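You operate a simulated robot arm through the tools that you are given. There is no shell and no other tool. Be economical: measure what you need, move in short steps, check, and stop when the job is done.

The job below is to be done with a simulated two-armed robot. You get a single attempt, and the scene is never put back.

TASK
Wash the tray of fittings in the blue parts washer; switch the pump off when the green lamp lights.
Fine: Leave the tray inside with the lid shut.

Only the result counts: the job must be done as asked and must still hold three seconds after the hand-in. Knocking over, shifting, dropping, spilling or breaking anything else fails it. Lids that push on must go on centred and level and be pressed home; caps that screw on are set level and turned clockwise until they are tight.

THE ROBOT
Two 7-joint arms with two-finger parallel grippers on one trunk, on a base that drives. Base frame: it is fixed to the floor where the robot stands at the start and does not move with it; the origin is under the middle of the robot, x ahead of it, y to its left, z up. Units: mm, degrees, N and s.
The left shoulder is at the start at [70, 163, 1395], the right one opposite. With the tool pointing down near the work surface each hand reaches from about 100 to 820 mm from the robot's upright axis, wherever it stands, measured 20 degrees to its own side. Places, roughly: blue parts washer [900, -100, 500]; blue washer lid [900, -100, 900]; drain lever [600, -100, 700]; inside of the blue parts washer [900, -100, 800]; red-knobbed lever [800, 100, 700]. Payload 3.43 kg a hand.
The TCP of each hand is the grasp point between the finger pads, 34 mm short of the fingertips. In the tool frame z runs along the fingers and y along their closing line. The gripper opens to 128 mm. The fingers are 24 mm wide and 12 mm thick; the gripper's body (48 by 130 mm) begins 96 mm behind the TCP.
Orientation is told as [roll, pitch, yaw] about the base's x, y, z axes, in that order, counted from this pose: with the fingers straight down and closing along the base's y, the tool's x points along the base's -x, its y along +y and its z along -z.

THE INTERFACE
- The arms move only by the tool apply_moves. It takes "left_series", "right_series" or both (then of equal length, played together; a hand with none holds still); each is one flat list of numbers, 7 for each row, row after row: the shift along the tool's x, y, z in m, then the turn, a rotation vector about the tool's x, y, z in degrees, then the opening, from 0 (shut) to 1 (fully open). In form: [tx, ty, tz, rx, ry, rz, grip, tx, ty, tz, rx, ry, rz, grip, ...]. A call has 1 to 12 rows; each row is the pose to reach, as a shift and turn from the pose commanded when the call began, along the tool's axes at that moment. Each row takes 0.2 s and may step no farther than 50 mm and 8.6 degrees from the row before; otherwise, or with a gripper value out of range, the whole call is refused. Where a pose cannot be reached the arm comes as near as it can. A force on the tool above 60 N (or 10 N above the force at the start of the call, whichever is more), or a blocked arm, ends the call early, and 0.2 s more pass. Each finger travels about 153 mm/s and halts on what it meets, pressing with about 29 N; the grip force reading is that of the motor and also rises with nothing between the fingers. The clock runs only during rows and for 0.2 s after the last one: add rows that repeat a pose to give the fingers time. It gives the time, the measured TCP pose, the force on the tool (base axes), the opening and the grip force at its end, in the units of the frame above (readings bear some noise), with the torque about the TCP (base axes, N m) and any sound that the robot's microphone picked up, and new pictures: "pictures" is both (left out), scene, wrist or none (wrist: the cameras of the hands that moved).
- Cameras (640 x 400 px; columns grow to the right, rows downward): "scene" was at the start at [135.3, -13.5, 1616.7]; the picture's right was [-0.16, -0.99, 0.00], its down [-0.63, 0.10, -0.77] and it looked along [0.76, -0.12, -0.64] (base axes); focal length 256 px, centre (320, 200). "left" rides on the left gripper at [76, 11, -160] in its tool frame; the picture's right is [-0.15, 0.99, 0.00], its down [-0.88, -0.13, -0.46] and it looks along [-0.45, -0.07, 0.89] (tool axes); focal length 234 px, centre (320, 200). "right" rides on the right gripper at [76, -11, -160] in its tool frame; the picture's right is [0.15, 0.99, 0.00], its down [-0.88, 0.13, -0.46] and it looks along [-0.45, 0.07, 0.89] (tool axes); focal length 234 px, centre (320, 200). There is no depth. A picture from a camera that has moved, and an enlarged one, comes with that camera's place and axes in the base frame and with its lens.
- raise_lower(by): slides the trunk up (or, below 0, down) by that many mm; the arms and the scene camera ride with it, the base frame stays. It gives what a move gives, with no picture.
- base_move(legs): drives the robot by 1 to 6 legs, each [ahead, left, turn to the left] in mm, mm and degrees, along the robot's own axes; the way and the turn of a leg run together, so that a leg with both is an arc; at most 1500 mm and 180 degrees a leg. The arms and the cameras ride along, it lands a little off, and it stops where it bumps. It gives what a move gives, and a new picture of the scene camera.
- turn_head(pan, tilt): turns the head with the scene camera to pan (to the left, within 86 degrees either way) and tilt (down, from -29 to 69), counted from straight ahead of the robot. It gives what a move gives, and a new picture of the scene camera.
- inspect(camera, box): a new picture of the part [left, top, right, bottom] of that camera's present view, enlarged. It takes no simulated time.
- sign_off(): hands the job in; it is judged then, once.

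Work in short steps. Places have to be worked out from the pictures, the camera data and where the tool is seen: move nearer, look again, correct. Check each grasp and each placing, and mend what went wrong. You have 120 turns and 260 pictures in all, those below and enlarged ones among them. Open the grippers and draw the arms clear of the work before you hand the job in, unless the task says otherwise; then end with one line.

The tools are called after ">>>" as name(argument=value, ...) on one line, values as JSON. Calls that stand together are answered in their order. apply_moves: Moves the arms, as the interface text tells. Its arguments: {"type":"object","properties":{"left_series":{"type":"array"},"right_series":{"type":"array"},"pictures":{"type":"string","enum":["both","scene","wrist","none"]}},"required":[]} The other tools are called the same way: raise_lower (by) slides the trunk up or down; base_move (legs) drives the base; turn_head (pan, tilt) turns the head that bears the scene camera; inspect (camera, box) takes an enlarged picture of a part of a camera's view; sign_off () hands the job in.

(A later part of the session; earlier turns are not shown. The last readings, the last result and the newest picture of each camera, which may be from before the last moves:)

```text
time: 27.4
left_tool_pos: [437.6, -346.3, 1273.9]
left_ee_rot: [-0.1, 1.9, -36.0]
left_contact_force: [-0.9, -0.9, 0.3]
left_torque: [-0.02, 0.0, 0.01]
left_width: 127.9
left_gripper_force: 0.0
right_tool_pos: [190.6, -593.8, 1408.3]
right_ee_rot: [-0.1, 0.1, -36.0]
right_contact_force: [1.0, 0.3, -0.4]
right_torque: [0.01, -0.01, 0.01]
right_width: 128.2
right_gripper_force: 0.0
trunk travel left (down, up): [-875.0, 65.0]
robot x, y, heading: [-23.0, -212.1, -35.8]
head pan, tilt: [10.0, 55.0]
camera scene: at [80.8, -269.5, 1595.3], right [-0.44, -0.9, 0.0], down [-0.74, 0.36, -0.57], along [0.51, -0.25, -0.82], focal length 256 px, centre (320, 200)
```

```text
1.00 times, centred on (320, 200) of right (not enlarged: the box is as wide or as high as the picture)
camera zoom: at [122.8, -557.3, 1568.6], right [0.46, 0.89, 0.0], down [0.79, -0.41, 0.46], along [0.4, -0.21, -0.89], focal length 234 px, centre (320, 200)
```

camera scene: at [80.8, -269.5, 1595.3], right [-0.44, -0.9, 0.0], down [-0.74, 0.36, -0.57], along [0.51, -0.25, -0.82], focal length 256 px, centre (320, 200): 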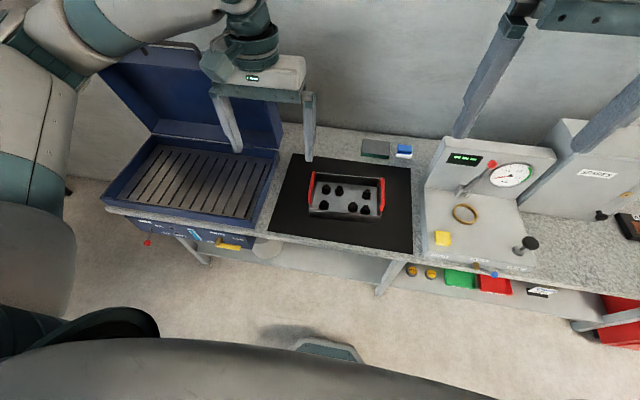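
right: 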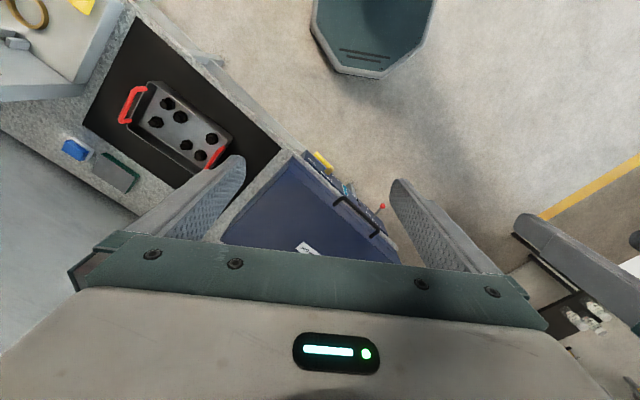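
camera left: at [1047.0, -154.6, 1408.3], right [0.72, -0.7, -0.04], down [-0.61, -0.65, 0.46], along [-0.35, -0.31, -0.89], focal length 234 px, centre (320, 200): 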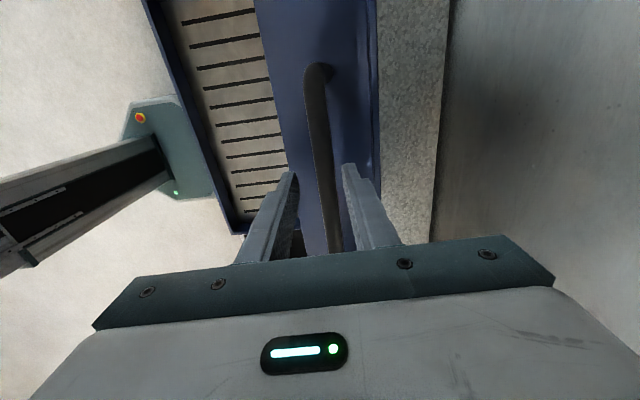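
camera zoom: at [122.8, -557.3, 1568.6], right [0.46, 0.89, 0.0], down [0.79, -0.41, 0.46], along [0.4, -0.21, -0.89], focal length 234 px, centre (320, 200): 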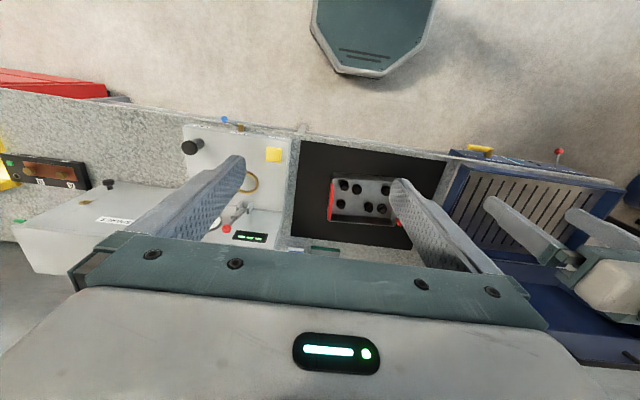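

The tray sits at yaw ≈ +3°, with handle bars near (656,136) and (672,-108) and z≈888. I bring both hands above the handles, turned 3° to match.

>>> apply_moves(left_series=[-0.0193, -0.0022, 0.0234, 0, -0.2, -0.3, 1, -0.0387, -0.0045, 0.0467, 0, -0.4, -0.6, 1, -0.058, -0.0067, 0.07, 0, -0.5, -0.8, 1, -0.0773, -0.0089, 0.0935, 0, -0.7, -1.1, 1, -0.0967, -0.0112, 0.1168, 0, -0.9, -1.4, 1, -0.116, -0.0134, 0.14, 0, -1.1, -1.7, 1, -0.1354, -0.0157, 0.1635, 0, -1.2, -2, 0.9, -0.1547, -0.0179, 0.187, 0, -1.4, -2.2, 0.7, -0.174, -0.02, 0.21, 0, -1.6, -2.5, 0.5, -0.1934, -0.0224, 0.234, 0, -1.8, -2.8, 0.32, -0.2127, -0.0246, 0.247, 0, -1.9, -3, 0.32, -0.2127, -0.0246, 0.247, 0, -1.9, -3, 0.32], right_series=[-0.025, 0.007, 0.0353, 0, 0, -0.3, 1, -0.05, 0.0139, 0.0706, 0, 0, -0.6, 1, -0.0751, 0.0209, 0.1058, 0, 0, -0.8, 1, -0.1, 0.0279, 0.141, 0, 0, -1.1, 1, -0.125, 0.0348, 0.1764, 0, 0, -1.4, 1, -0.15, 0.0418, 0.2116, 0, 0, -1.7, 1, -0.1753, 0.0487, 0.247, 0, 0, -2, 0.9, -0.2, 0.0557, 0.2822, 0, 0, -2.2, 0.7, -0.2254, 0.0627, 0.3175, 0, 0, -2.5, 0.5, -0.25, 0.0696, 0.3528, 0, 0, -2.8, 0.32, -0.2755, 0.0766, 0.388, 0, 0, -3, 0.32, -0.2755, 0.0766, 0.388, 0, 0, -3, 0.32], pictures="both")

```text
time: 30.1
left_tool_pos: [588.4, -487.2, 1019.6]
left_ee_rot: [0.1, 0.0, -33.0]
left_contact_force: [-0.5, -0.8, -0.1]
left_torque: [0.0, -0.03, 0.03]
left_width: 40.9
left_gripper_force: 0.2
right_tool_pos: [457.4, -692.4, 1020.3]
right_ee_rot: [0.1, -0.1, -32.9]
right_contact_force: [-0.4, 0.1, -0.7]
right_torque: [0.0, -0.04, -0.01]
right_width: 40.9
right_gripper_force: 0.0
trunk travel left (down, up): [-875.0, 65.0]
robot x, y, heading: [-25.8, -210.9, -35.8]
head pan, tilt: [10.0, 55.0]
camera scene: at [78.7, -270.6, 1595.5], right [-0.44, -0.9, 0.0], down [-0.74, 0.36, -0.57], along [0.52, -0.25, -0.82], focal length 256 px, centre (320, 200)
camera right: at [386.7, -660.5, 1180.6], right [0.42, 0.91, 0.0], down [0.81, -0.37, 0.46], along [0.42, -0.19, -0.89], focal length 234 px, centre (320, 200)
camera left: at [531.0, -436.1, 1178.3], right [0.66, 0.75, 0.0], down [0.67, -0.59, 0.46], along [0.34, -0.3, -0.89], focal length 234 px, centre (320, 200)
```

scene: 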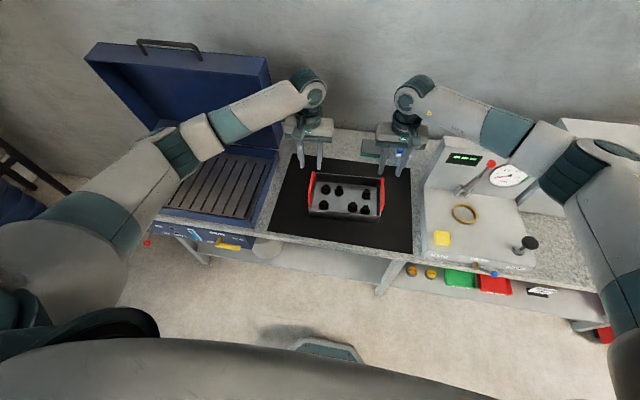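
right: 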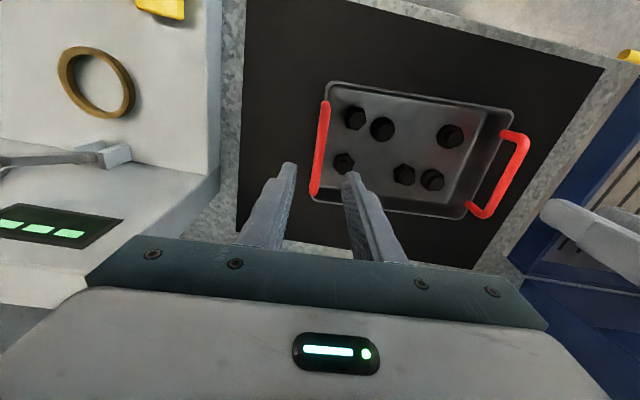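
left: 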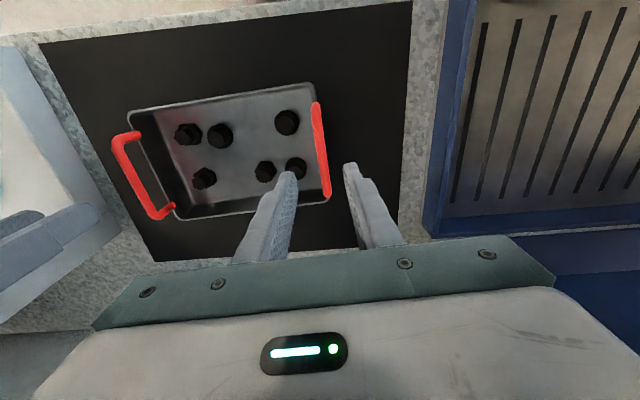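

Both TCPs sit exactly over the bar centres, and the inner fingers fall between fittings. I descend 118 mm with the fingers narrowed to 36 mm.

>>> apply_moves(left_series=[0, 0, 0.03, 0, 0, 0, 0.28, 0, 0, 0.06, 0, 0, 0, 0.28, 0, 0, 0.08, 0, 0, 0, 0.28, 0, 0, 0.1, 0, 0, 0, 0.28, 0, 0, 0.1, 0, 0, 0, 0.28], right_series=[0.003, 0, 0.03, 0, 0, 0, 0.28, 0.005, 0, 0.06, 0, 0, 0, 0.28, 0.005, 0, 0.08, 0, 0, 0, 0.28, 0.005, 0, 0.1, 0, 0, 0, 0.28, 0.005, 0, 0.1, 0, 0, 0, 0.28], pictures="wrist")

```text
time: 31.2
left_tool_pos: [588.9, -486.9, 918.1]
left_ee_rot: [0.0, 0.0, -33.0]
left_contact_force: [-0.6, -0.1, 0.1]
left_torque: [0.01, 0.03, 0.0]
left_width: 35.4
left_gripper_force: 0.0
right_tool_pos: [450.9, -692.7, 919.6]
right_ee_rot: [0.0, 0.0, -33.2]
right_contact_force: [0.4, -0.8, 0.0]
right_torque: [0.01, 0.01, 0.02]
right_width: 35.8
right_gripper_force: 0.1
trunk travel left (down, up): [-875.0, 65.0]
robot x, y, heading: [-28.1, -210.2, -36.0]
head pan, tilt: [10.0, 55.0]
camera right: at [381.9, -660.3, 1080.5], right [0.42, 0.91, 0.0], down [0.81, -0.37, 0.46], along [0.41, -0.19, -0.89], focal length 234 px, centre (320, 200)
camera left: at [531.4, -435.6, 1077.8], right [0.66, 0.75, 0.0], down [0.67, -0.59, 0.46], along [0.34, -0.3, -0.89], focal length 234 px, centre (320, 200)
```

right: 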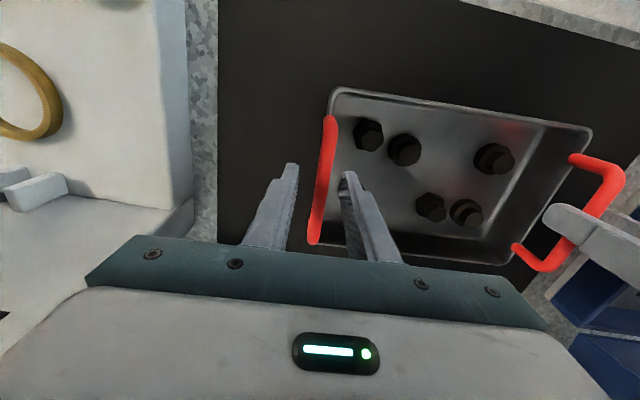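
left: 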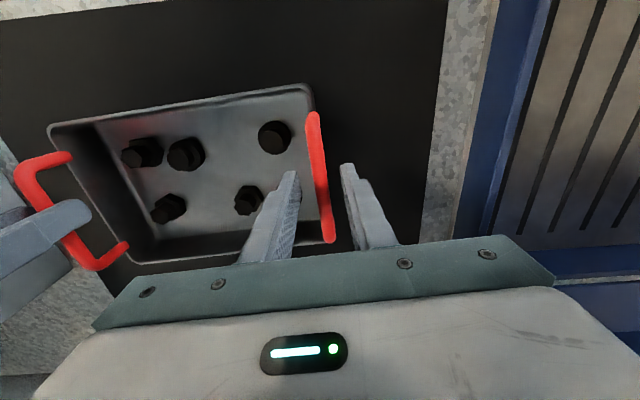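

The bars lie between the fingers, with bar z≈891 from the change in size. I descend 14 mm more and close both hands.

>>> apply_moves(left_series=[0, 0, 0.008, 0, 0, 0, 0.28, 0, 0, 0.016, 0, 0, 0, 0.28, 0, 0, 0.016, 0, 0, 0, 0.1, 0, 0, 0.016, 0, 0, 0, 0, 0, 0, 0.016, 0, 0, 0, 0], right_series=[0, 0, 0.008, 0, 0, 0, 0.28, 0, 0, 0.016, 0, 0, 0, 0.28, 0, 0, 0.016, 0, 0, 0, 0.1, 0, 0, 0.016, 0, 0, 0, 0, 0, 0, 0.016, 0, 0, 0, 0], pictures="both")

```text
time: 32.5
left_tool_pos: [588.8, -486.2, 903.2]
left_ee_rot: [0.0, 0.1, -32.9]
left_contact_force: [1.8, 1.0, -0.4]
left_torque: [0.03, -0.06, -0.06]
left_width: 11.5
left_gripper_force: 29.8
right_tool_pos: [453.0, -691.7, 905.9]
right_ee_rot: [0.0, 0.0, -33.0]
right_contact_force: [1.3, 1.9, 0.9]
right_torque: [-0.15, -0.37, -0.01]
right_width: 11.8
right_gripper_force: 29.0
trunk travel left (down, up): [-875.0, 65.0]
robot x, y, heading: [-26.7, -210.0, -36.1]
head pan, tilt: [10.0, 55.0]
camera scene: at [80.3, -270.2, 1595.3], right [-0.44, -0.9, 0.0], down [-0.74, 0.36, -0.57], along [0.52, -0.25, -0.82], focal length 256 px, centre (320, 200)
camera right: at [384.0, -659.5, 1064.9], right [0.42, 0.91, 0.0], down [0.81, -0.37, 0.46], along [0.41, -0.19, -0.89], focal length 234 px, centre (320, 200)
camera left: at [531.9, -435.4, 1061.6], right [0.66, 0.75, 0.0], down [0.67, -0.59, 0.45], along [0.34, -0.3, -0.89], focal length 234 px, centre (320, 200)
```

scene: 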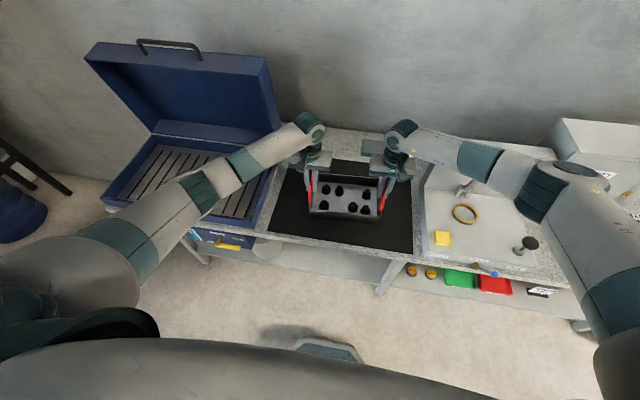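
right: 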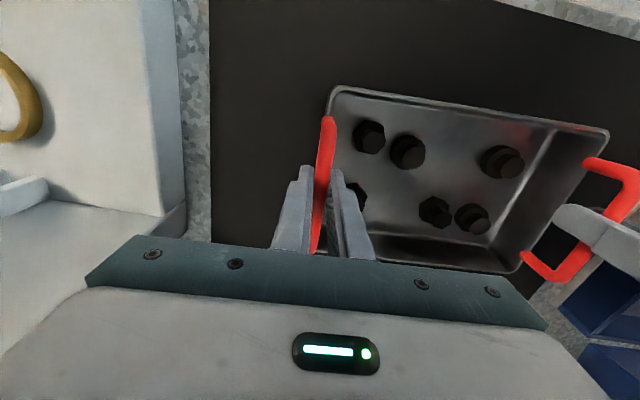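
left: 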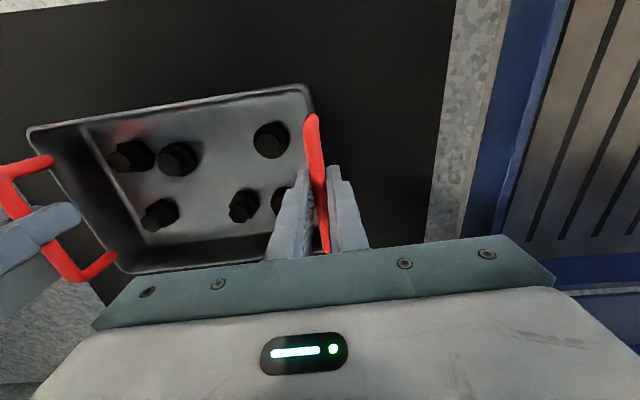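

Both handles are gripped at about 11.6 mm. I lift both hands together slowly by 110 mm.

>>> apply_moves(left_series=[0, 0, -0.005, 0, 0, 0, 0, 0, 0, -0.013, 0, 0, 0, 0, 0, 0, -0.025, 0, 0, 0, 0, 0, 0, -0.04, 0, 0, 0, 0, 0, 0, -0.055, 0, 0, 0, 0, 0, 0, -0.07, 0, 0, 0, 0, 0, 0, -0.085, 0, 0, 0, 0, 0, 0, -0.1, 0, 0, 0, 0, 0, 0, -0.11, 0, 0, 0, 0, 0, 0, -0.11, 0, 0, 0, 0], right_series=[0, 0, -0.005, 0, 0, 0, 0, 0, 0, -0.013, 0, 0, 0, 0, 0, 0, -0.025, 0, 0, 0, 0, 0, 0, -0.04, 0, 0, 0, 0, 0, 0, -0.055, 0, 0, 0, 0, 0, 0, -0.07, 0, 0, 0, 0, 0, 0, -0.085, 0, 0, 0, 0, 0, 0, -0.1, 0, 0, 0, 0, 0, 0, -0.11, 0, 0, 0, 0, 0, 0, -0.11, 0, 0, 0, 0], pictures="both")

```text
time: 34.6
left_tool_pos: [587.4, -486.2, 1014.0]
left_ee_rot: [0.0, 0.0, -33.0]
left_contact_force: [0.3, -0.5, 0.5]
left_torque: [0.0, 0.01, 0.01]
left_width: 0.0
left_gripper_force: 28.6
right_tool_pos: [455.2, -691.7, 1014.0]
right_ee_rot: [0.0, 0.0, -33.0]
right_contact_force: [0.3, 0.1, 0.3]
right_torque: [0.01, 0.01, 0.0]
right_width: 0.0
right_gripper_force: 29.1
trunk travel left (down, up): [-875.0, 65.0]
robot x, y, heading: [-31.4, -210.1, -36.0]
head pan, tilt: [10.0, 55.0]
camera scene: at [79.9, -271.3, 1595.3], right [-0.44, -0.9, 0.0], down [-0.74, 0.36, -0.57], along [0.52, -0.25, -0.82], focal length 256 px, centre (320, 200)
camera right: at [384.8, -659.4, 1175.1], right [0.42, 0.91, 0.0], down [0.81, -0.37, 0.46], along [0.41, -0.19, -0.89], focal length 234 px, centre (320, 200)
camera left: at [530.0, -435.2, 1173.5], right [0.66, 0.75, 0.0], down [0.67, -0.59, 0.46], along [0.34, -0.3, -0.89], focal length 234 px, centre (320, 200)
```

scene: 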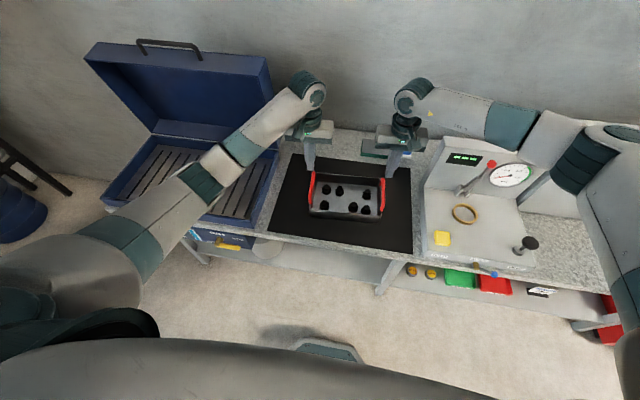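
right: 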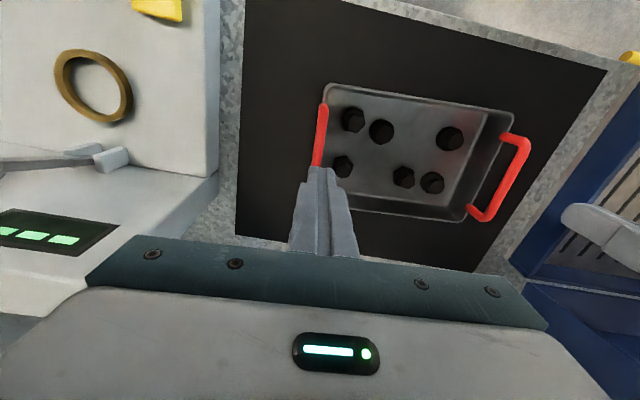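
left: 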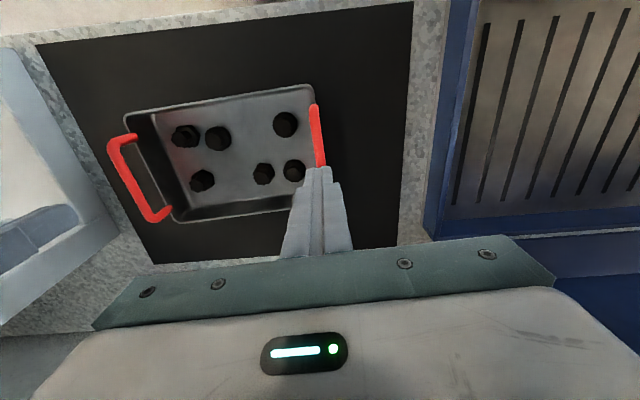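

The fingers slipped off the bars because I gripped too near the tips; the tray still sits in place. I reopen and go about 20 mm deeper.

>>> apply_moves(left_series=[0, 0, 0, 0, 0, 0, 0.28, 0, 0, 0.04, 0, 0, 0, 0.28, 0, 0, 0.08, 0, 0, 0, 0.28, 0, 0, 0.11, 0, 0, 0, 0.28, 0, 0, 0.12, 0, 0, 0, 0.28, 0, 0, 0.13, 0, 0, 0, 0.28, 0, 0, 0.13, 0, 0, 0, 0.28], right_series=[0, 0, 0, 0, 0, 0, 0.28, 0, 0, 0.04, 0, 0, 0, 0.28, 0, 0, 0.08, 0, 0, 0, 0.28, 0, 0, 0.11, 0, 0, 0, 0.28, 0, 0, 0.12, 0, 0, 0, 0.28, 0, 0, 0.13, 0, 0, 0, 0.28, 0, 0, 0.13, 0, 0, 0, 0.28], pictures="wrist")

```text
time: 36.2
left_tool_pos: [587.3, -487.0, 883.0]
left_ee_rot: [0.1, 0.0, -33.0]
left_contact_force: [-0.9, 0.1, -0.1]
left_torque: [0.01, -0.04, -0.01]
left_width: 35.6
left_gripper_force: 0.0
right_tool_pos: [454.6, -691.9, 883.2]
right_ee_rot: [0.0, -0.1, -32.9]
right_contact_force: [0.2, 0.5, 0.9]
right_torque: [0.01, -0.04, -0.05]
right_width: 35.8
right_gripper_force: 0.2
trunk travel left (down, up): [-875.0, 65.0]
robot x, y, heading: [-21.3, -207.6, -36.1]
head pan, tilt: [10.0, 55.0]
camera right: at [384.0, -659.5, 1043.2], right [0.42, 0.91, 0.0], down [0.81, -0.37, 0.46], along [0.41, -0.19, -0.89], focal length 234 px, centre (320, 200)
camera left: at [530.0, -435.4, 1042.3], right [0.66, 0.75, 0.0], down [0.67, -0.59, 0.46], along [0.34, -0.3, -0.89], focal length 234 px, centre (320, 200)
```

right: 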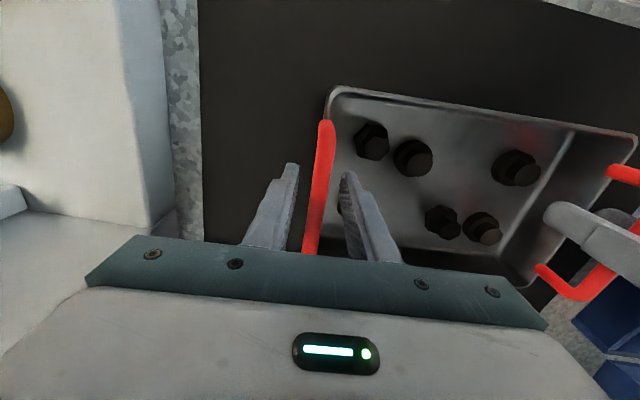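
left: 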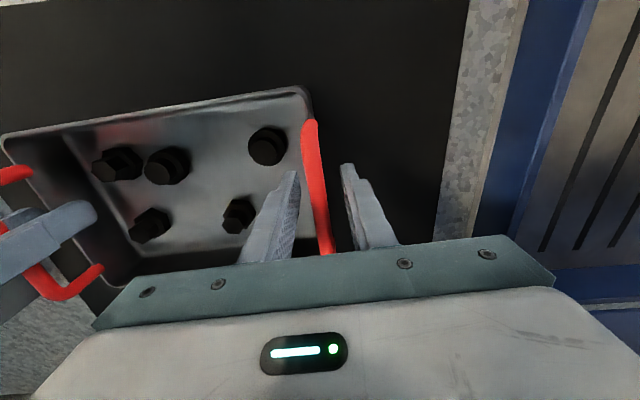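

Bar-end parallax puts the bar nearer z≈866, 17 mm below the TCP. I go 10 mm deeper and close.

>>> apply_moves(left_series=[0, 0, 0.005, 0, 0, 0, 0.28, 0, 0, 0.01, 0, 0, 0, 0.28, 0, 0, 0.01, 0, 0, 0, 0.28, 0, 0, 0.01, 0, 0, 0, 0.1, 0, 0, 0.01, 0, 0, 0, 0, 0, 0, 0.01, 0, 0, 0, 0], right_series=[0, 0, 0.005, 0, 0, 0, 0.28, 0, 0, 0.01, 0, 0, 0, 0.28, 0, 0, 0.01, 0, 0, 0, 0.28, 0, 0, 0.01, 0, 0, 0, 0.1, 0, 0, 0.01, 0, 0, 0, 0, 0, 0, 0.01, 0, 0, 0, 0], pictures="none")

>>> apply_moves(left_series=[0, 0, -0.003, 0, 0, 0, 0, 0, 0, -0.006, 0, 0, 0, 0, 0, 0, -0.01, 0, 0, 0, 0, 0, 0, -0.015, 0, 0, 0, 0, 0, 0, -0.015, 0, 0, 0, 0], right_series=[0, 0, -0.003, 0, 0, 0, 0, 0, 0, -0.006, 0, 0, 0, 0, 0, 0, -0.01, 0, 0, 0, 0, 0, 0, -0.015, 0, 0, 0, 0, 0, 0, -0.015, 0, 0, 0, 0], pictures="both")

```text
time: 37.6
left_tool_pos: [587.8, -487.2, 874.0]
left_ee_rot: [0.1, 0.2, -33.1]
left_contact_force: [1.8, 3.6, -0.6]
left_torque: [-0.12, -0.07, -0.03]
left_width: 11.9
left_gripper_force: 29.3
right_tool_pos: [453.1, -692.3, 873.0]
right_ee_rot: [0.0, 0.0, -33.1]
right_contact_force: [-4.6, -7.0, 2.0]
right_torque: [0.17, -0.02, 0.14]
right_width: 11.7
right_gripper_force: 29.3
trunk travel left (down, up): [-875.0, 65.0]
robot x, y, heading: [-29.7, -212.0, -36.0]
head pan, tilt: [10.0, 55.0]
```

```text
time: 38.9
left_tool_pos: [588.2, -486.2, 889.2]
left_ee_rot: [0.1, 0.0, -33.0]
left_contact_force: [6.5, 7.2, -5.5]
left_torque: [-0.05, 0.33, 0.12]
left_width: 11.5
left_gripper_force: 28.8
right_tool_pos: [453.5, -693.5, 888.5]
right_ee_rot: [0.0, 0.1, -33.1]
right_contact_force: [-7.9, -8.1, -4.9]
right_torque: [0.15, -0.25, 0.24]
right_width: 11.5
right_gripper_force: 29.0
trunk travel left (down, up): [-875.0, 65.0]
robot x, y, heading: [-23.8, -209.8, -36.2]
head pan, tilt: [10.0, 55.0]
camera scene: at [80.8, -272.0, 1595.2], right [-0.44, -0.9, 0.0], down [-0.74, 0.36, -0.57], along [0.51, -0.25, -0.82], focal length 256 px, centre (320, 200)
camera right: at [384.7, -660.7, 1048.5], right [0.42, 0.91, 0.0], down [0.81, -0.37, 0.45], along [0.41, -0.19, -0.89], focal length 234 px, centre (320, 200)
camera left: at [531.3, -436.3, 1047.3], right [0.66, 0.75, 0.0], down [0.67, -0.59, 0.45], along [0.34, -0.3, -0.89], focal length 234 px, centre (320, 200)
```

scene: 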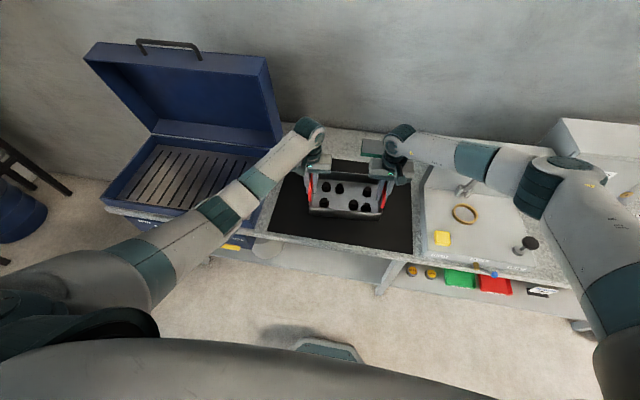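
right: 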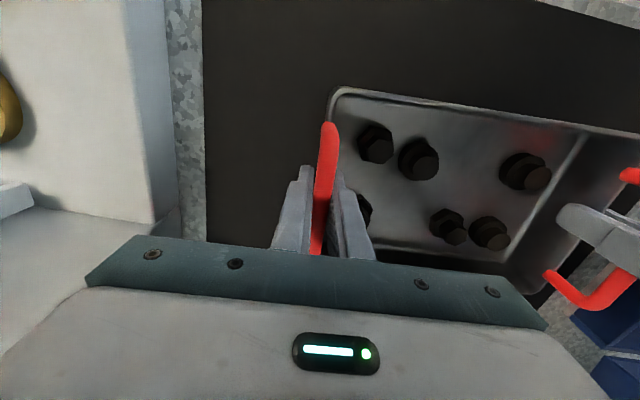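
left: 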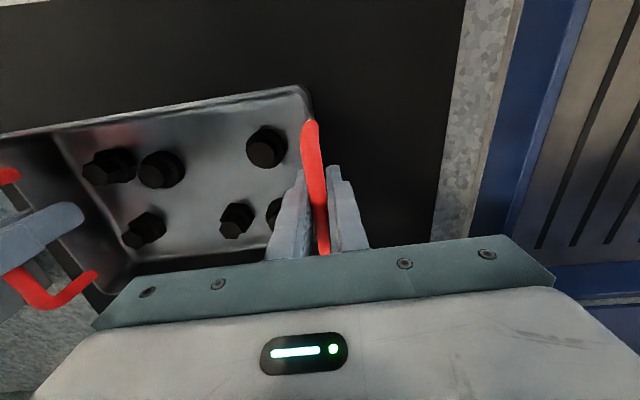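

The tray is off the mat, about 5 N on each hand. I lift it another 95 mm.

>>> apply_moves(left_series=[0, 0, -0.01, 0, 0, 0, 0, 0, 0, -0.022, 0, 0, 0, 0, 0, 0, -0.035, 0, 0, 0, 0, 0, 0, -0.048, 0, 0, 0, 0, 0, 0, -0.061, 0, 0, 0, 0, 0, 0, -0.074, 0, 0, 0, 0, 0, 0, -0.086, 0, 0, 0, 0, 0, 0, -0.095, 0, 0, 0, 0, 0, 0, -0.095, 0, 0, 0, 0], right_series=[0, 0, -0.01, 0, 0, 0, 0, 0, 0, -0.022, 0, 0, 0, 0, 0, 0, -0.035, 0, 0, 0, 0, 0, 0, -0.048, 0, 0, 0, 0, 0, 0, -0.061, 0, 0, 0, 0, 0, 0, -0.074, 0, 0, 0, 0, 0, 0, -0.086, 0, 0, 0, 0, 0, 0, -0.095, 0, 0, 0, 0, 0, 0, -0.095, 0, 0, 0, 0], pictures="both")

```text
time: 40.9
left_tool_pos: [588.0, -486.8, 983.1]
left_ee_rot: [0.1, 0.2, -32.9]
left_contact_force: [12.2, 17.4, -5.0]
left_torque: [-0.4, 0.22, -0.02]
left_width: 11.5
left_gripper_force: 28.7
right_tool_pos: [453.1, -693.8, 982.1]
right_ee_rot: [0.0, 0.0, -33.0]
right_contact_force: [-11.3, -17.5, -5.2]
right_torque: [0.47, -0.18, 0.13]
right_width: 12.0
right_gripper_force: 28.9
trunk travel left (down, up): [-875.0, 65.0]
robot x, y, heading: [-28.1, -208.6, -35.9]
head pan, tilt: [10.0, 55.0]
camera scene: at [81.1, -272.1, 1595.2], right [-0.44, -0.9, 0.0], down [-0.74, 0.36, -0.57], along [0.51, -0.25, -0.82], focal length 256 px, centre (320, 200)
camera right: at [384.8, -660.5, 1142.5], right [0.42, 0.91, 0.0], down [0.81, -0.37, 0.45], along [0.41, -0.19, -0.89], focal length 234 px, centre (320, 200)
camera left: at [531.7, -436.4, 1142.4], right [0.66, 0.75, 0.0], down [0.67, -0.59, 0.45], along [0.34, -0.3, -0.89], focal length 234 px, centre (320, 200)
```

scene: 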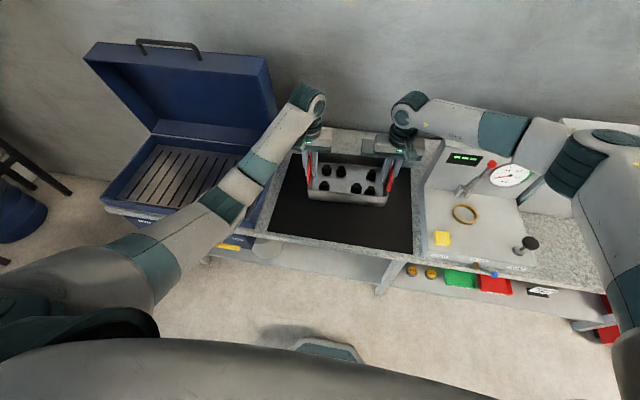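
right: 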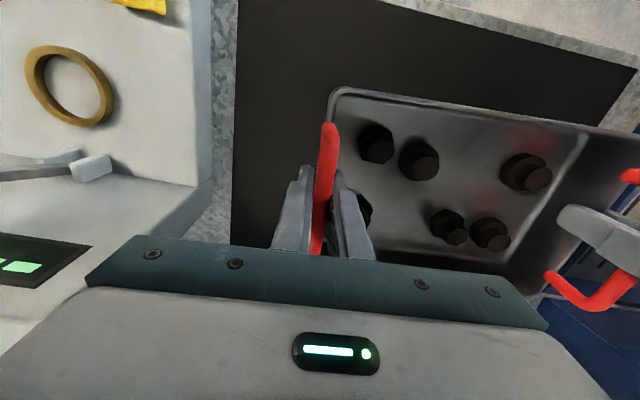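
left: 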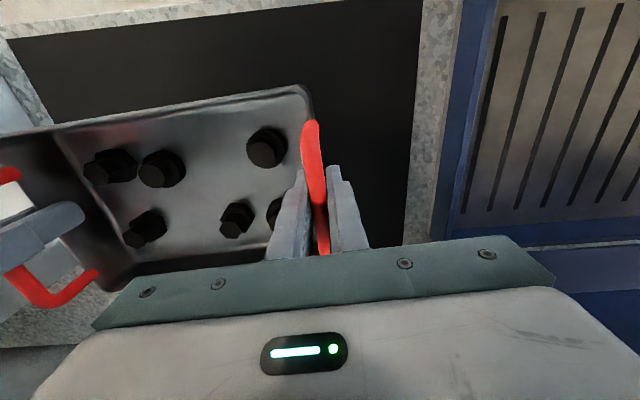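

The tray hangs level with about 20 N of squeeze between the hands. I ease the hands apart 3 mm each and draw the tray 35 mm toward me, clear of the lid's swing.

>>> apply_moves(left_series=[0.006, 0.001, 0, 0, 0, 0, 0, 0.015, 0.002, 0, 0, 0, 0, 0, 0.025, 0.003, 0, 0, 0, 0, 0, 0.035, 0.003, 0, 0, 0, 0, 0, 0.035, 0.003, 0, 0, 0, 0, 0], right_series=[0.006, -0.001, 0, 0, 0, 0, 0, 0.015, -0.002, 0, 0, 0, 0, 0, 0.025, -0.003, 0, 0, 0, 0, 0, 0.035, -0.003, 0, 0, 0, 0, 0, 0.035, -0.003, 0, 0, 0, 0, 0], pictures="none")

>>> base_move(legs=[[0, 290, 0]])

```text
time: 42.0
left_tool_pos: [558.2, -467.4, 983.0]
left_ee_rot: [-0.2, 0.2, -33.2]
left_contact_force: [-8.7, -14.9, -4.7]
left_torque: [0.4, 0.02, 0.27]
left_width: 11.6
left_gripper_force: 28.9
right_tool_pos: [424.1, -673.5, 984.1]
right_ee_rot: [0.4, 0.0, -32.8]
right_contact_force: [7.5, 14.9, -6.4]
right_torque: [-0.43, 0.11, -0.01]
right_width: 11.6
right_gripper_force: 28.8
trunk travel left (down, up): [-875.0, 65.0]
robot x, y, heading: [-26.8, -208.4, -36.0]
head pan, tilt: [10.0, 55.0]
```

```text
time: 44.0
left_tool_pos: [724.9, -241.5, 982.4]
left_ee_rot: [-0.1, 0.1, -33.4]
left_contact_force: [-20.8, -33.5, -5.2]
left_torque: [0.69, -0.53, 0.28]
left_width: 12.0
left_gripper_force: 29.1
right_tool_pos: [589.3, -447.7, 983.6]
right_ee_rot: [0.3, -0.1, -33.1]
right_contact_force: [20.2, 32.2, -5.4]
right_torque: [-0.61, 0.58, 0.07]
right_width: 11.6
right_gripper_force: 29.3
trunk travel left (down, up): [-875.0, 65.0]
robot x, y, heading: [141.6, 22.7, -36.5]
head pan, tilt: [10.0, 55.0]
camera scene: at [247.1, -44.4, 1595.2], right [-0.44, -0.9, 0.0], down [-0.73, 0.36, -0.57], along [0.51, -0.25, -0.82], focal length 256 px, centre (320, 200)
```

scene: 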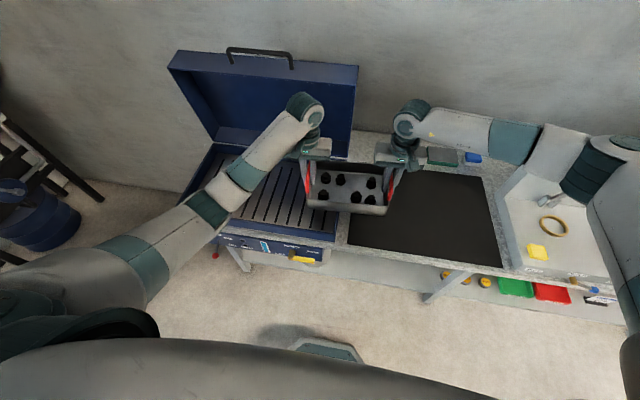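

A 39 N pull between the hands has built up. I bring the hands 3 mm closer each and check.

>>> apply_moves(left_series=[0, -0.0015, 0, 0, 0, 0, 0, 0, -0.003, 0, 0, 0, 0, 0, 0, -0.003, 0, 0, 0, 0, 0], right_series=[0, 0.0015, 0, 0, 0, 0, 0, 0, 0.003, 0, 0, 0, 0, 0, 0, 0.003, 0, 0, 0, 0, 0], pictures="none")

```text
time: 44.8
left_tool_pos: [725.6, -241.3, 981.8]
left_ee_rot: [0.0, 0.2, -33.2]
left_contact_force: [14.6, 21.2, -5.8]
left_torque: [-0.37, 0.42, 0.05]
left_width: 11.6
left_gripper_force: 29.0
right_tool_pos: [590.8, -445.1, 982.8]
right_ee_rot: [-0.1, 0.0, -33.3]
right_contact_force: [-14.2, -21.2, -5.6]
right_torque: [0.42, -0.31, 0.17]
right_width: 11.7
right_gripper_force: 28.5
trunk travel left (down, up): [-875.0, 65.0]
robot x, y, heading: [141.0, 17.9, -36.3]
head pan, tilt: [10.0, 55.0]
```

Now there is 25 N of squeeze, so roughly 10 N/mm; I back out 1.2 mm each and go on driving left.

>>> apply_moves(left_series=[0, 0.0012, 0, 0, 0, 0, 0, 0, 0.0012, 0, 0, 0, 0, 0], right_series=[0, -0.0012, 0, 0, 0, 0, 0, 0, -0.0012, 0, 0, 0, 0, 0], pictures="none")

>>> base_move(legs=[[0, 280, 0]])

```text
time: 45.4
left_tool_pos: [725.8, -240.1, 981.7]
left_ee_rot: [-0.1, 0.1, -33.2]
left_contact_force: [16.9, 24.2, -5.1]
left_torque: [-0.48, 0.39, 0.11]
left_width: 11.7
left_gripper_force: 29.4
right_tool_pos: [590.4, -445.3, 981.9]
right_ee_rot: [0.1, 0.0, -33.2]
right_contact_force: [-16.7, -25.4, -5.2]
right_torque: [0.57, -0.35, 0.01]
right_width: 11.6
right_gripper_force: 29.3
trunk travel left (down, up): [-875.0, 65.0]
robot x, y, heading: [140.7, 19.9, -36.5]
head pan, tilt: [10.0, 55.0]
```

```text
time: 47.4
left_tool_pos: [889.7, -17.2, 982.7]
left_ee_rot: [-0.1, 0.1, -33.4]
left_contact_force: [18.4, 25.8, -6.1]
left_torque: [-0.49, 0.49, 0.15]
left_width: 11.8
left_gripper_force: 29.0
right_tool_pos: [755.7, -222.7, 982.7]
right_ee_rot: [0.2, -0.1, -33.5]
right_contact_force: [-18.4, -25.4, -5.4]
right_torque: [0.6, -0.42, 0.05]
right_width: 11.5
right_gripper_force: 28.8
trunk travel left (down, up): [-875.0, 65.0]
robot x, y, heading: [307.7, 247.4, -36.1]
head pan, tilt: [10.0, 55.0]
camera scene: at [413.2, 181.5, 1595.2], right [-0.44, -0.9, 0.0], down [-0.73, 0.37, -0.57], along [0.51, -0.25, -0.82], focal length 256 px, centre (320, 200)
```

scene: 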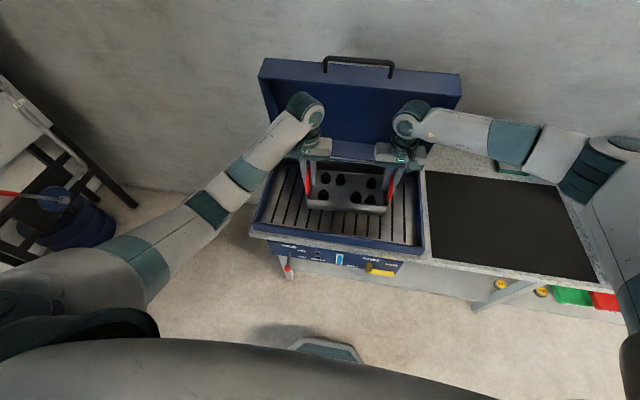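

The tray is over the washer, about 40 mm short of its centre and 19 mm to the right. I move it 25 mm ahead and 10 mm left while lowering 70 mm.

>>> apply_moves(left_series=[-0.01, 0.004, 0, 0, 0, 0, 0, -0.02, 0.008, 0.005, 0, 0, 0, 0, -0.025, 0.011, 0.015, 0, 0, 0, 0, -0.025, 0.011, 0.03, 0, 0, 0, 0, -0.025, 0.011, 0.045, 0, 0, 0, 0, -0.025, 0.011, 0.06, 0, 0, 0, 0, -0.025, 0.011, 0.07, 0, 0, 0, 0], right_series=[-0.01, 0.003, 0, 0, 0, 0, 0, -0.02, 0.006, 0.005, 0, 0, 0, 0, -0.025, 0.009, 0.015, 0, 0, 0, 0, -0.025, 0.009, 0.03, 0, 0, 0, 0, -0.025, 0.009, 0.045, 0, 0, 0, 0, -0.025, 0.009, 0.06, 0, 0, 0, 0, -0.025, 0.009, 0.07, 0, 0, 0, 0], pictures="both")

```text
time: 49.0
left_tool_pos: [918.5, -21.5, 911.7]
left_ee_rot: [-0.1, 0.1, -33.4]
left_contact_force: [-1.2, -4.6, -6.0]
left_torque: [-0.06, -0.18, 0.19]
left_width: 11.8
left_gripper_force: 29.3
right_tool_pos: [783.4, -227.8, 912.4]
right_ee_rot: [0.1, 0.0, -33.4]
right_contact_force: [1.5, 3.4, -6.1]
right_torque: [0.08, 0.33, 0.06]
right_width: 11.8
right_gripper_force: 28.6
trunk travel left (down, up): [-875.0, 65.0]
robot x, y, heading: [305.3, 249.5, -36.4]
head pan, tilt: [10.0, 55.0]
camera scene: at [414.3, 182.5, 1595.2], right [-0.44, -0.9, 0.0], down [-0.73, 0.36, -0.57], along [0.51, -0.25, -0.82], focal length 256 px, centre (320, 200)
camera right: at [712.7, -194.6, 1072.6], right [0.42, 0.91, 0.0], down [0.81, -0.38, 0.46], along [0.41, -0.19, -0.89], focal length 234 px, centre (320, 200)
camera left: at [861.6, 30.0, 1071.0], right [0.67, 0.74, 0.0], down [0.66, -0.59, 0.45], along [0.34, -0.3, -0.89], focal length 234 px, centre (320, 200)
```

scene: 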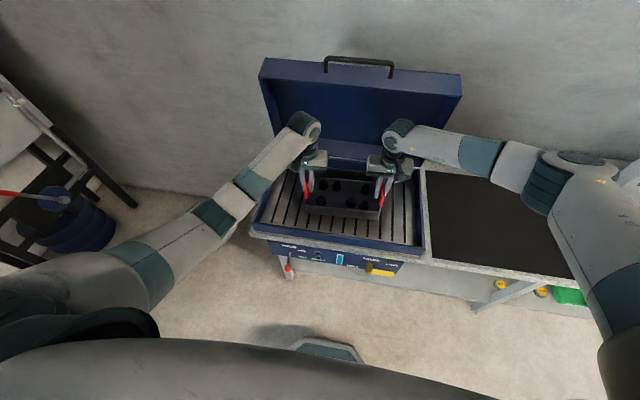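
right: 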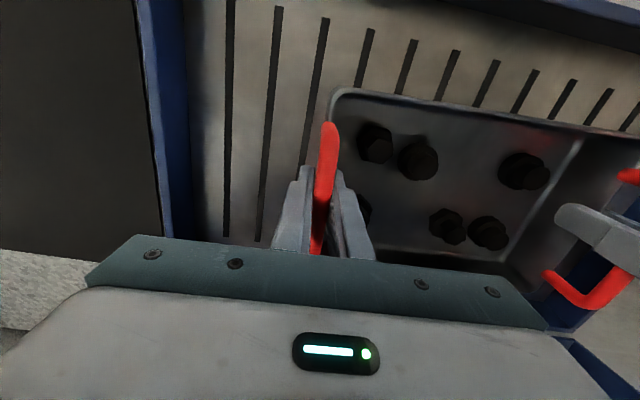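
left: 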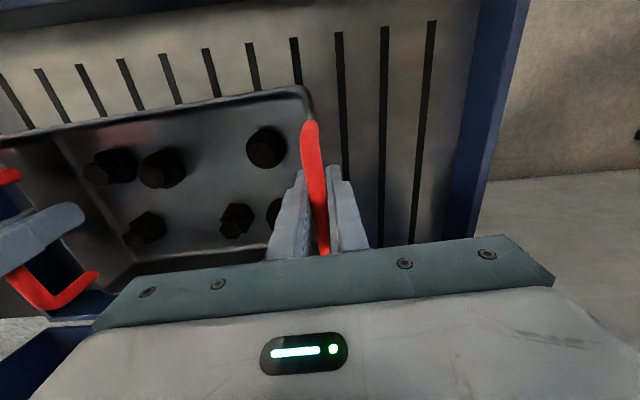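

The tray is inside the walls and the side forces are near zero. I lower in small steps until the rack takes the weight.

>>> apply_moves(left_series=[0, 0, 0.005, 0, 0, 0, 0, 0, 0, 0.01, 0, 0, 0, 0, 0, 0, 0.015, 0, 0, 0, 0, 0, 0, 0.02, 0, 0, 0, 0, 0, 0, 0.025, 0, 0, 0, 0, 0, 0, 0.03, 0, 0, 0, 0], right_series=[0, 0, 0.005, 0, 0, 0, 0, 0, 0, 0.01, 0, 0, 0, 0, 0, 0, 0.015, 0, 0, 0, 0, 0, 0, 0.02, 0, 0, 0, 0, 0, 0, 0.025, 0, 0, 0, 0, 0, 0, 0.03, 0, 0, 0, 0], pictures="scene")

```text
time: 50.4
left_tool_pos: [916.7, -22.2, 883.4]
left_ee_rot: [-0.1, 0.0, -33.5]
left_contact_force: [-7.5, -11.5, -1.4]
left_torque: [0.36, -0.02, 0.28]
left_width: 11.8
left_gripper_force: 29.3
right_tool_pos: [781.6, -227.0, 884.7]
right_ee_rot: [0.2, 0.0, -33.3]
right_contact_force: [7.3, 11.9, -5.5]
right_torque: [-0.51, -0.18, 0.07]
right_width: 11.7
right_gripper_force: 28.7
trunk travel left (down, up): [-875.0, 65.0]
robot x, y, heading: [304.3, 247.1, -36.0]
head pan, tilt: [10.0, 55.0]
camera scene: at [413.5, 183.1, 1595.3], right [-0.44, -0.9, 0.0], down [-0.73, 0.36, -0.57], along [0.51, -0.25, -0.82], focal length 256 px, centre (320, 200)
```

scene: 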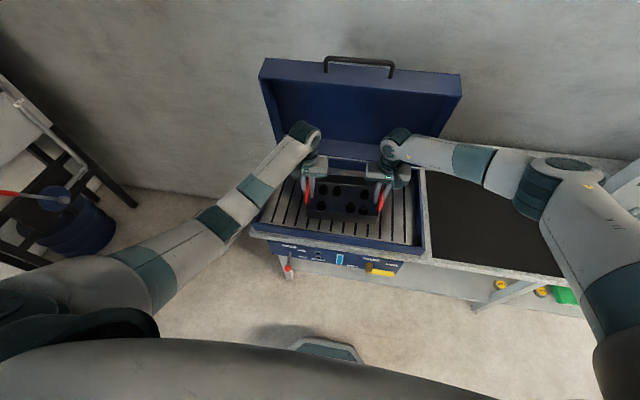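

The left end is nearly unloaded while the right still hangs. I lower 4 mm more, the right a touch further.

>>> apply_moves(left_series=[0, 0, 0.001, 0, 0, 0, 0, 0, 0, 0.002, 0, 0, 0, 0, 0, 0, 0.002, 0, 0, 0, 0], right_series=[0, 0, 0.0015, 0, 0, 0, 0, 0, 0, 0.003, 0, 0, 0, 0, 0, 0, 0.003, 0, 0, 0, 0], pictures="none")

```text
time: 51.2
left_tool_pos: [916.6, -22.2, 882.9]
left_ee_rot: [-0.2, -0.1, -33.5]
left_contact_force: [-8.5, -16.1, 13.8]
left_torque: [0.71, 0.43, 0.19]
left_width: 12.1
left_gripper_force: 28.8
right_tool_pos: [780.9, -227.1, 883.0]
right_ee_rot: [0.1, -0.3, -33.4]
right_contact_force: [11.7, 8.4, 9.1]
right_torque: [0.24, 0.87, -0.01]
right_width: 11.6
right_gripper_force: 29.1
trunk travel left (down, up): [-875.0, 65.0]
robot x, y, heading: [308.0, 246.4, -36.4]
head pan, tilt: [10.0, 55.0]
```

The tray rests on the rack, both hands now pressing lightly. I open to 36 mm and rise straight up.

>>> apply_moves(left_series=[0, 0, -0.001, 0, 0, 0, 0.15, 0, 0, -0.001, 0, 0, 0, 0.28, 0, 0, -0.001, 0, 0, 0, 0.28, 0, 0, -0.02, 0, 0, 0, 0.28, 0, 0, -0.05, 0, 0, 0, 0.28, 0, 0, -0.09, 0, 0, 0, 0.28, 0, 0, -0.13, 0, 0, 0, 0.28], right_series=[0, 0, -0.001, 0, 0, 0, 0.15, 0, 0, -0.001, 0, 0, 0, 0.28, 0, 0, -0.001, 0, 0, 0, 0.28, 0, 0, -0.02, 0, 0, 0, 0.28, 0, 0, -0.05, 0, 0, 0, 0.28, 0, 0, -0.09, 0, 0, 0, 0.28, 0, 0, -0.13, 0, 0, 0, 0.28], pictures="both")

```text
time: 52.8
left_tool_pos: [918.3, -20.2, 1011.8]
left_ee_rot: [-0.2, 0.1, -33.5]
left_contact_force: [0.0, 0.5, 0.3]
left_torque: [-0.03, -0.01, 0.01]
left_width: 35.7
left_gripper_force: 0.1
right_tool_pos: [780.7, -225.3, 1009.7]
right_ee_rot: [0.1, 0.0, -33.3]
right_contact_force: [0.2, 0.1, 0.1]
right_torque: [-0.01, 0.04, 0.0]
right_width: 36.1
right_gripper_force: 0.1
trunk travel left (down, up): [-875.0, 65.0]
robot x, y, heading: [308.2, 243.5, -36.6]
head pan, tilt: [10.0, 55.0]
camera scene: at [413.2, 185.4, 1595.2], right [-0.44, -0.9, 0.0], down [-0.73, 0.36, -0.57], along [0.51, -0.26, -0.82], focal length 256 px, centre (320, 200)
camera right: at [710.4, -193.3, 1170.5], right [0.42, 0.91, 0.0], down [0.81, -0.38, 0.46], along [0.41, -0.19, -0.89], focal length 234 px, centre (320, 200)
camera left: at [862.1, 30.9, 1170.6], right [0.67, 0.74, 0.0], down [0.66, -0.59, 0.45], along [0.34, -0.31, -0.89], focal length 234 px, centre (320, 200)
```

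scene: 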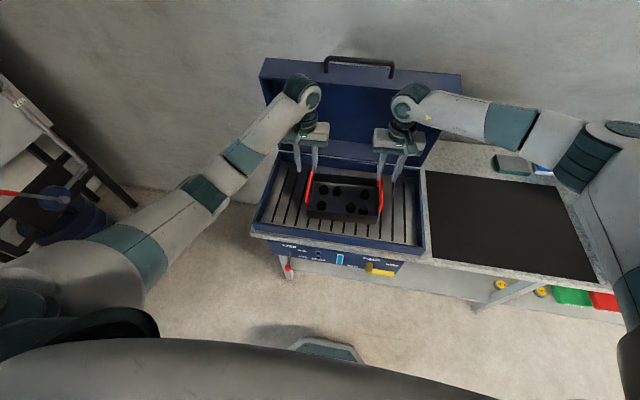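
right: 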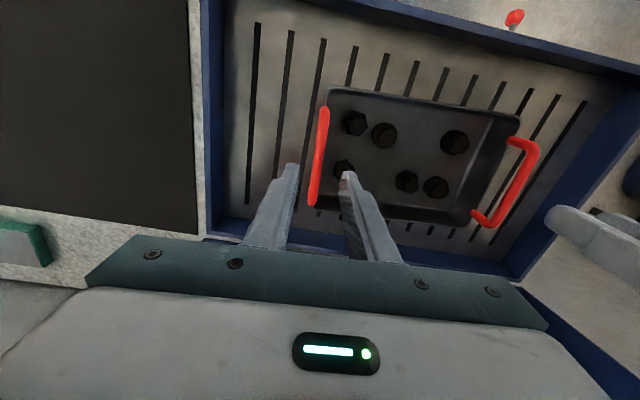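
left: 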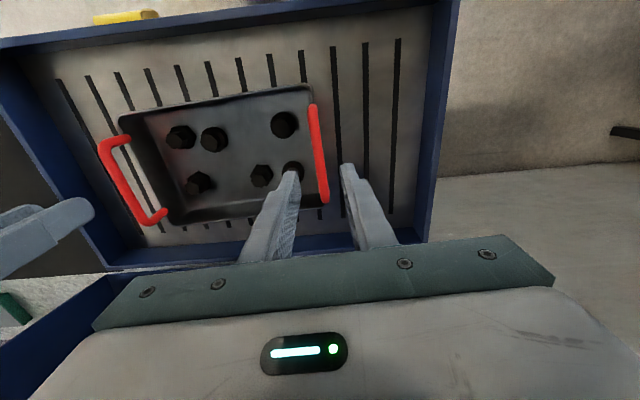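

The tray sits in the washer with all six fittings. I withdraw both hands up and back, turning the left one to grasp the lid handle again.

>>> apply_moves(left_series=[0.0, 0, -0.03, 0, 0, 0, 0.3, 0.02, 0, -0.06, 0, 0, 8.4, 0.35, 0.04, 0, -0.09, 0, 0, 16.8, 0.35, 0.06, 0, -0.12, 0, 0, 25.2, 0.35, 0.08, 0, -0.15, 0, 0, 33.6, 0.35, 0.1, 0, -0.18, 0, 0, 42, 0.35, 0.12, 0, -0.21, 0, 0, 50.4, 0.35, 0.13, 0, -0.24, 0, 0, 58.8, 0.35, 0.14, 0, -0.27, 0, 0, 67.2, 0.35, 0.15, 0, -0.3, 0, 0, 75.6, 0.35, 0.15, 0, -0.32, 0, 0, 84, 0.35, 0.15, 0, -0.33, 0, 0, 92.3, 0.35], right_series=[0, 0, -0.03, 0, 0, 0, 0.3, 0.02, -0.007, -0.06, 0, 0, 0, 0.3, 0.04, -0.015, -0.09, 0, 0, 0, 0.3, 0.06, -0.022, -0.12, 0, 0, 0, 0.3, 0.08, -0.03, -0.15, 0, 0, 0, 0.3, 0.1, -0.037, -0.18, 0, 0, 0, 0.3, 0.12, -0.045, -0.2, 0, 0, 0, 0.3, 0.15, -0.05, -0.22, 0, 0, 0, 0.3, 0.18, -0.06, -0.24, 0, 0, 0, 0.3, 0.2, -0.065, -0.26, 0, 0, 0, 0.3, 0.22, -0.07, -0.28, 0, 0, 0, 0.3, 0.24, -0.08, -0.3, 0, 0, 0, 0.3], pictures="none")

>>> base_move(legs=[[0, -110, 0], [45, 0, 0]])

```text
time: 55.4
left_tool_pos: [790.8, 60.8, 1340.9]
left_ee_rot: [0.0, -0.1, -125.9]
left_contact_force: [-0.2, 0.4, -0.7]
left_torque: [-0.02, 0.01, -0.01]
left_width: 44.9
left_gripper_force: 0.1
right_tool_pos: [534.2, -161.4, 1309.9]
right_ee_rot: [0.1, -0.2, -33.4]
right_contact_force: [-0.8, -0.3, 0.0]
right_torque: [-0.02, -0.01, -0.01]
right_width: 38.4
right_gripper_force: 0.0
trunk travel left (down, up): [-875.0, 65.0]
robot x, y, heading: [307.0, 246.2, -36.6]
head pan, tilt: [10.0, 55.0]
```

```text
time: 57.1
left_tool_pos: [755.8, -45.8, 1343.5]
left_ee_rot: [0.6, -0.3, -125.6]
left_contact_force: [-0.4, 1.5, 0.0]
left_torque: [-0.1, -0.06, -0.02]
left_width: 44.8
left_gripper_force: 0.0
right_tool_pos: [499.2, -270.8, 1312.9]
right_ee_rot: [0.0, -0.5, -33.2]
right_contact_force: [0.5, 0.7, 0.2]
right_torque: [-0.11, -0.04, 0.01]
right_width: 38.4
right_gripper_force: 0.0
trunk travel left (down, up): [-875.0, 65.0]
robot x, y, heading: [274.8, 128.8, -36.6]
head pan, tilt: [10.0, 55.0]
camera scene: at [375.0, 77.0, 1596.4], right [-0.44, -0.9, 0.0], down [-0.73, 0.36, -0.58], along [0.52, -0.26, -0.82], focal length 256 px, centre (320, 200)
```

scene: 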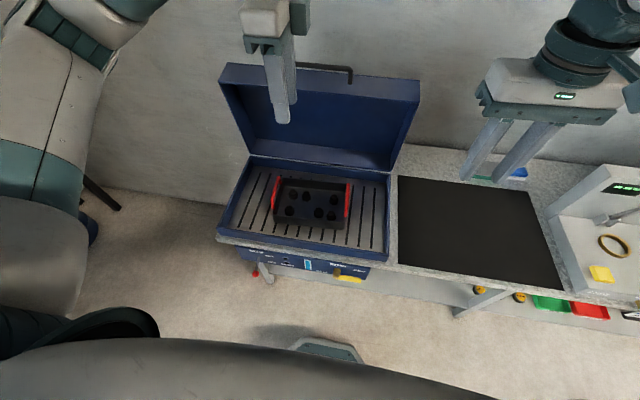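

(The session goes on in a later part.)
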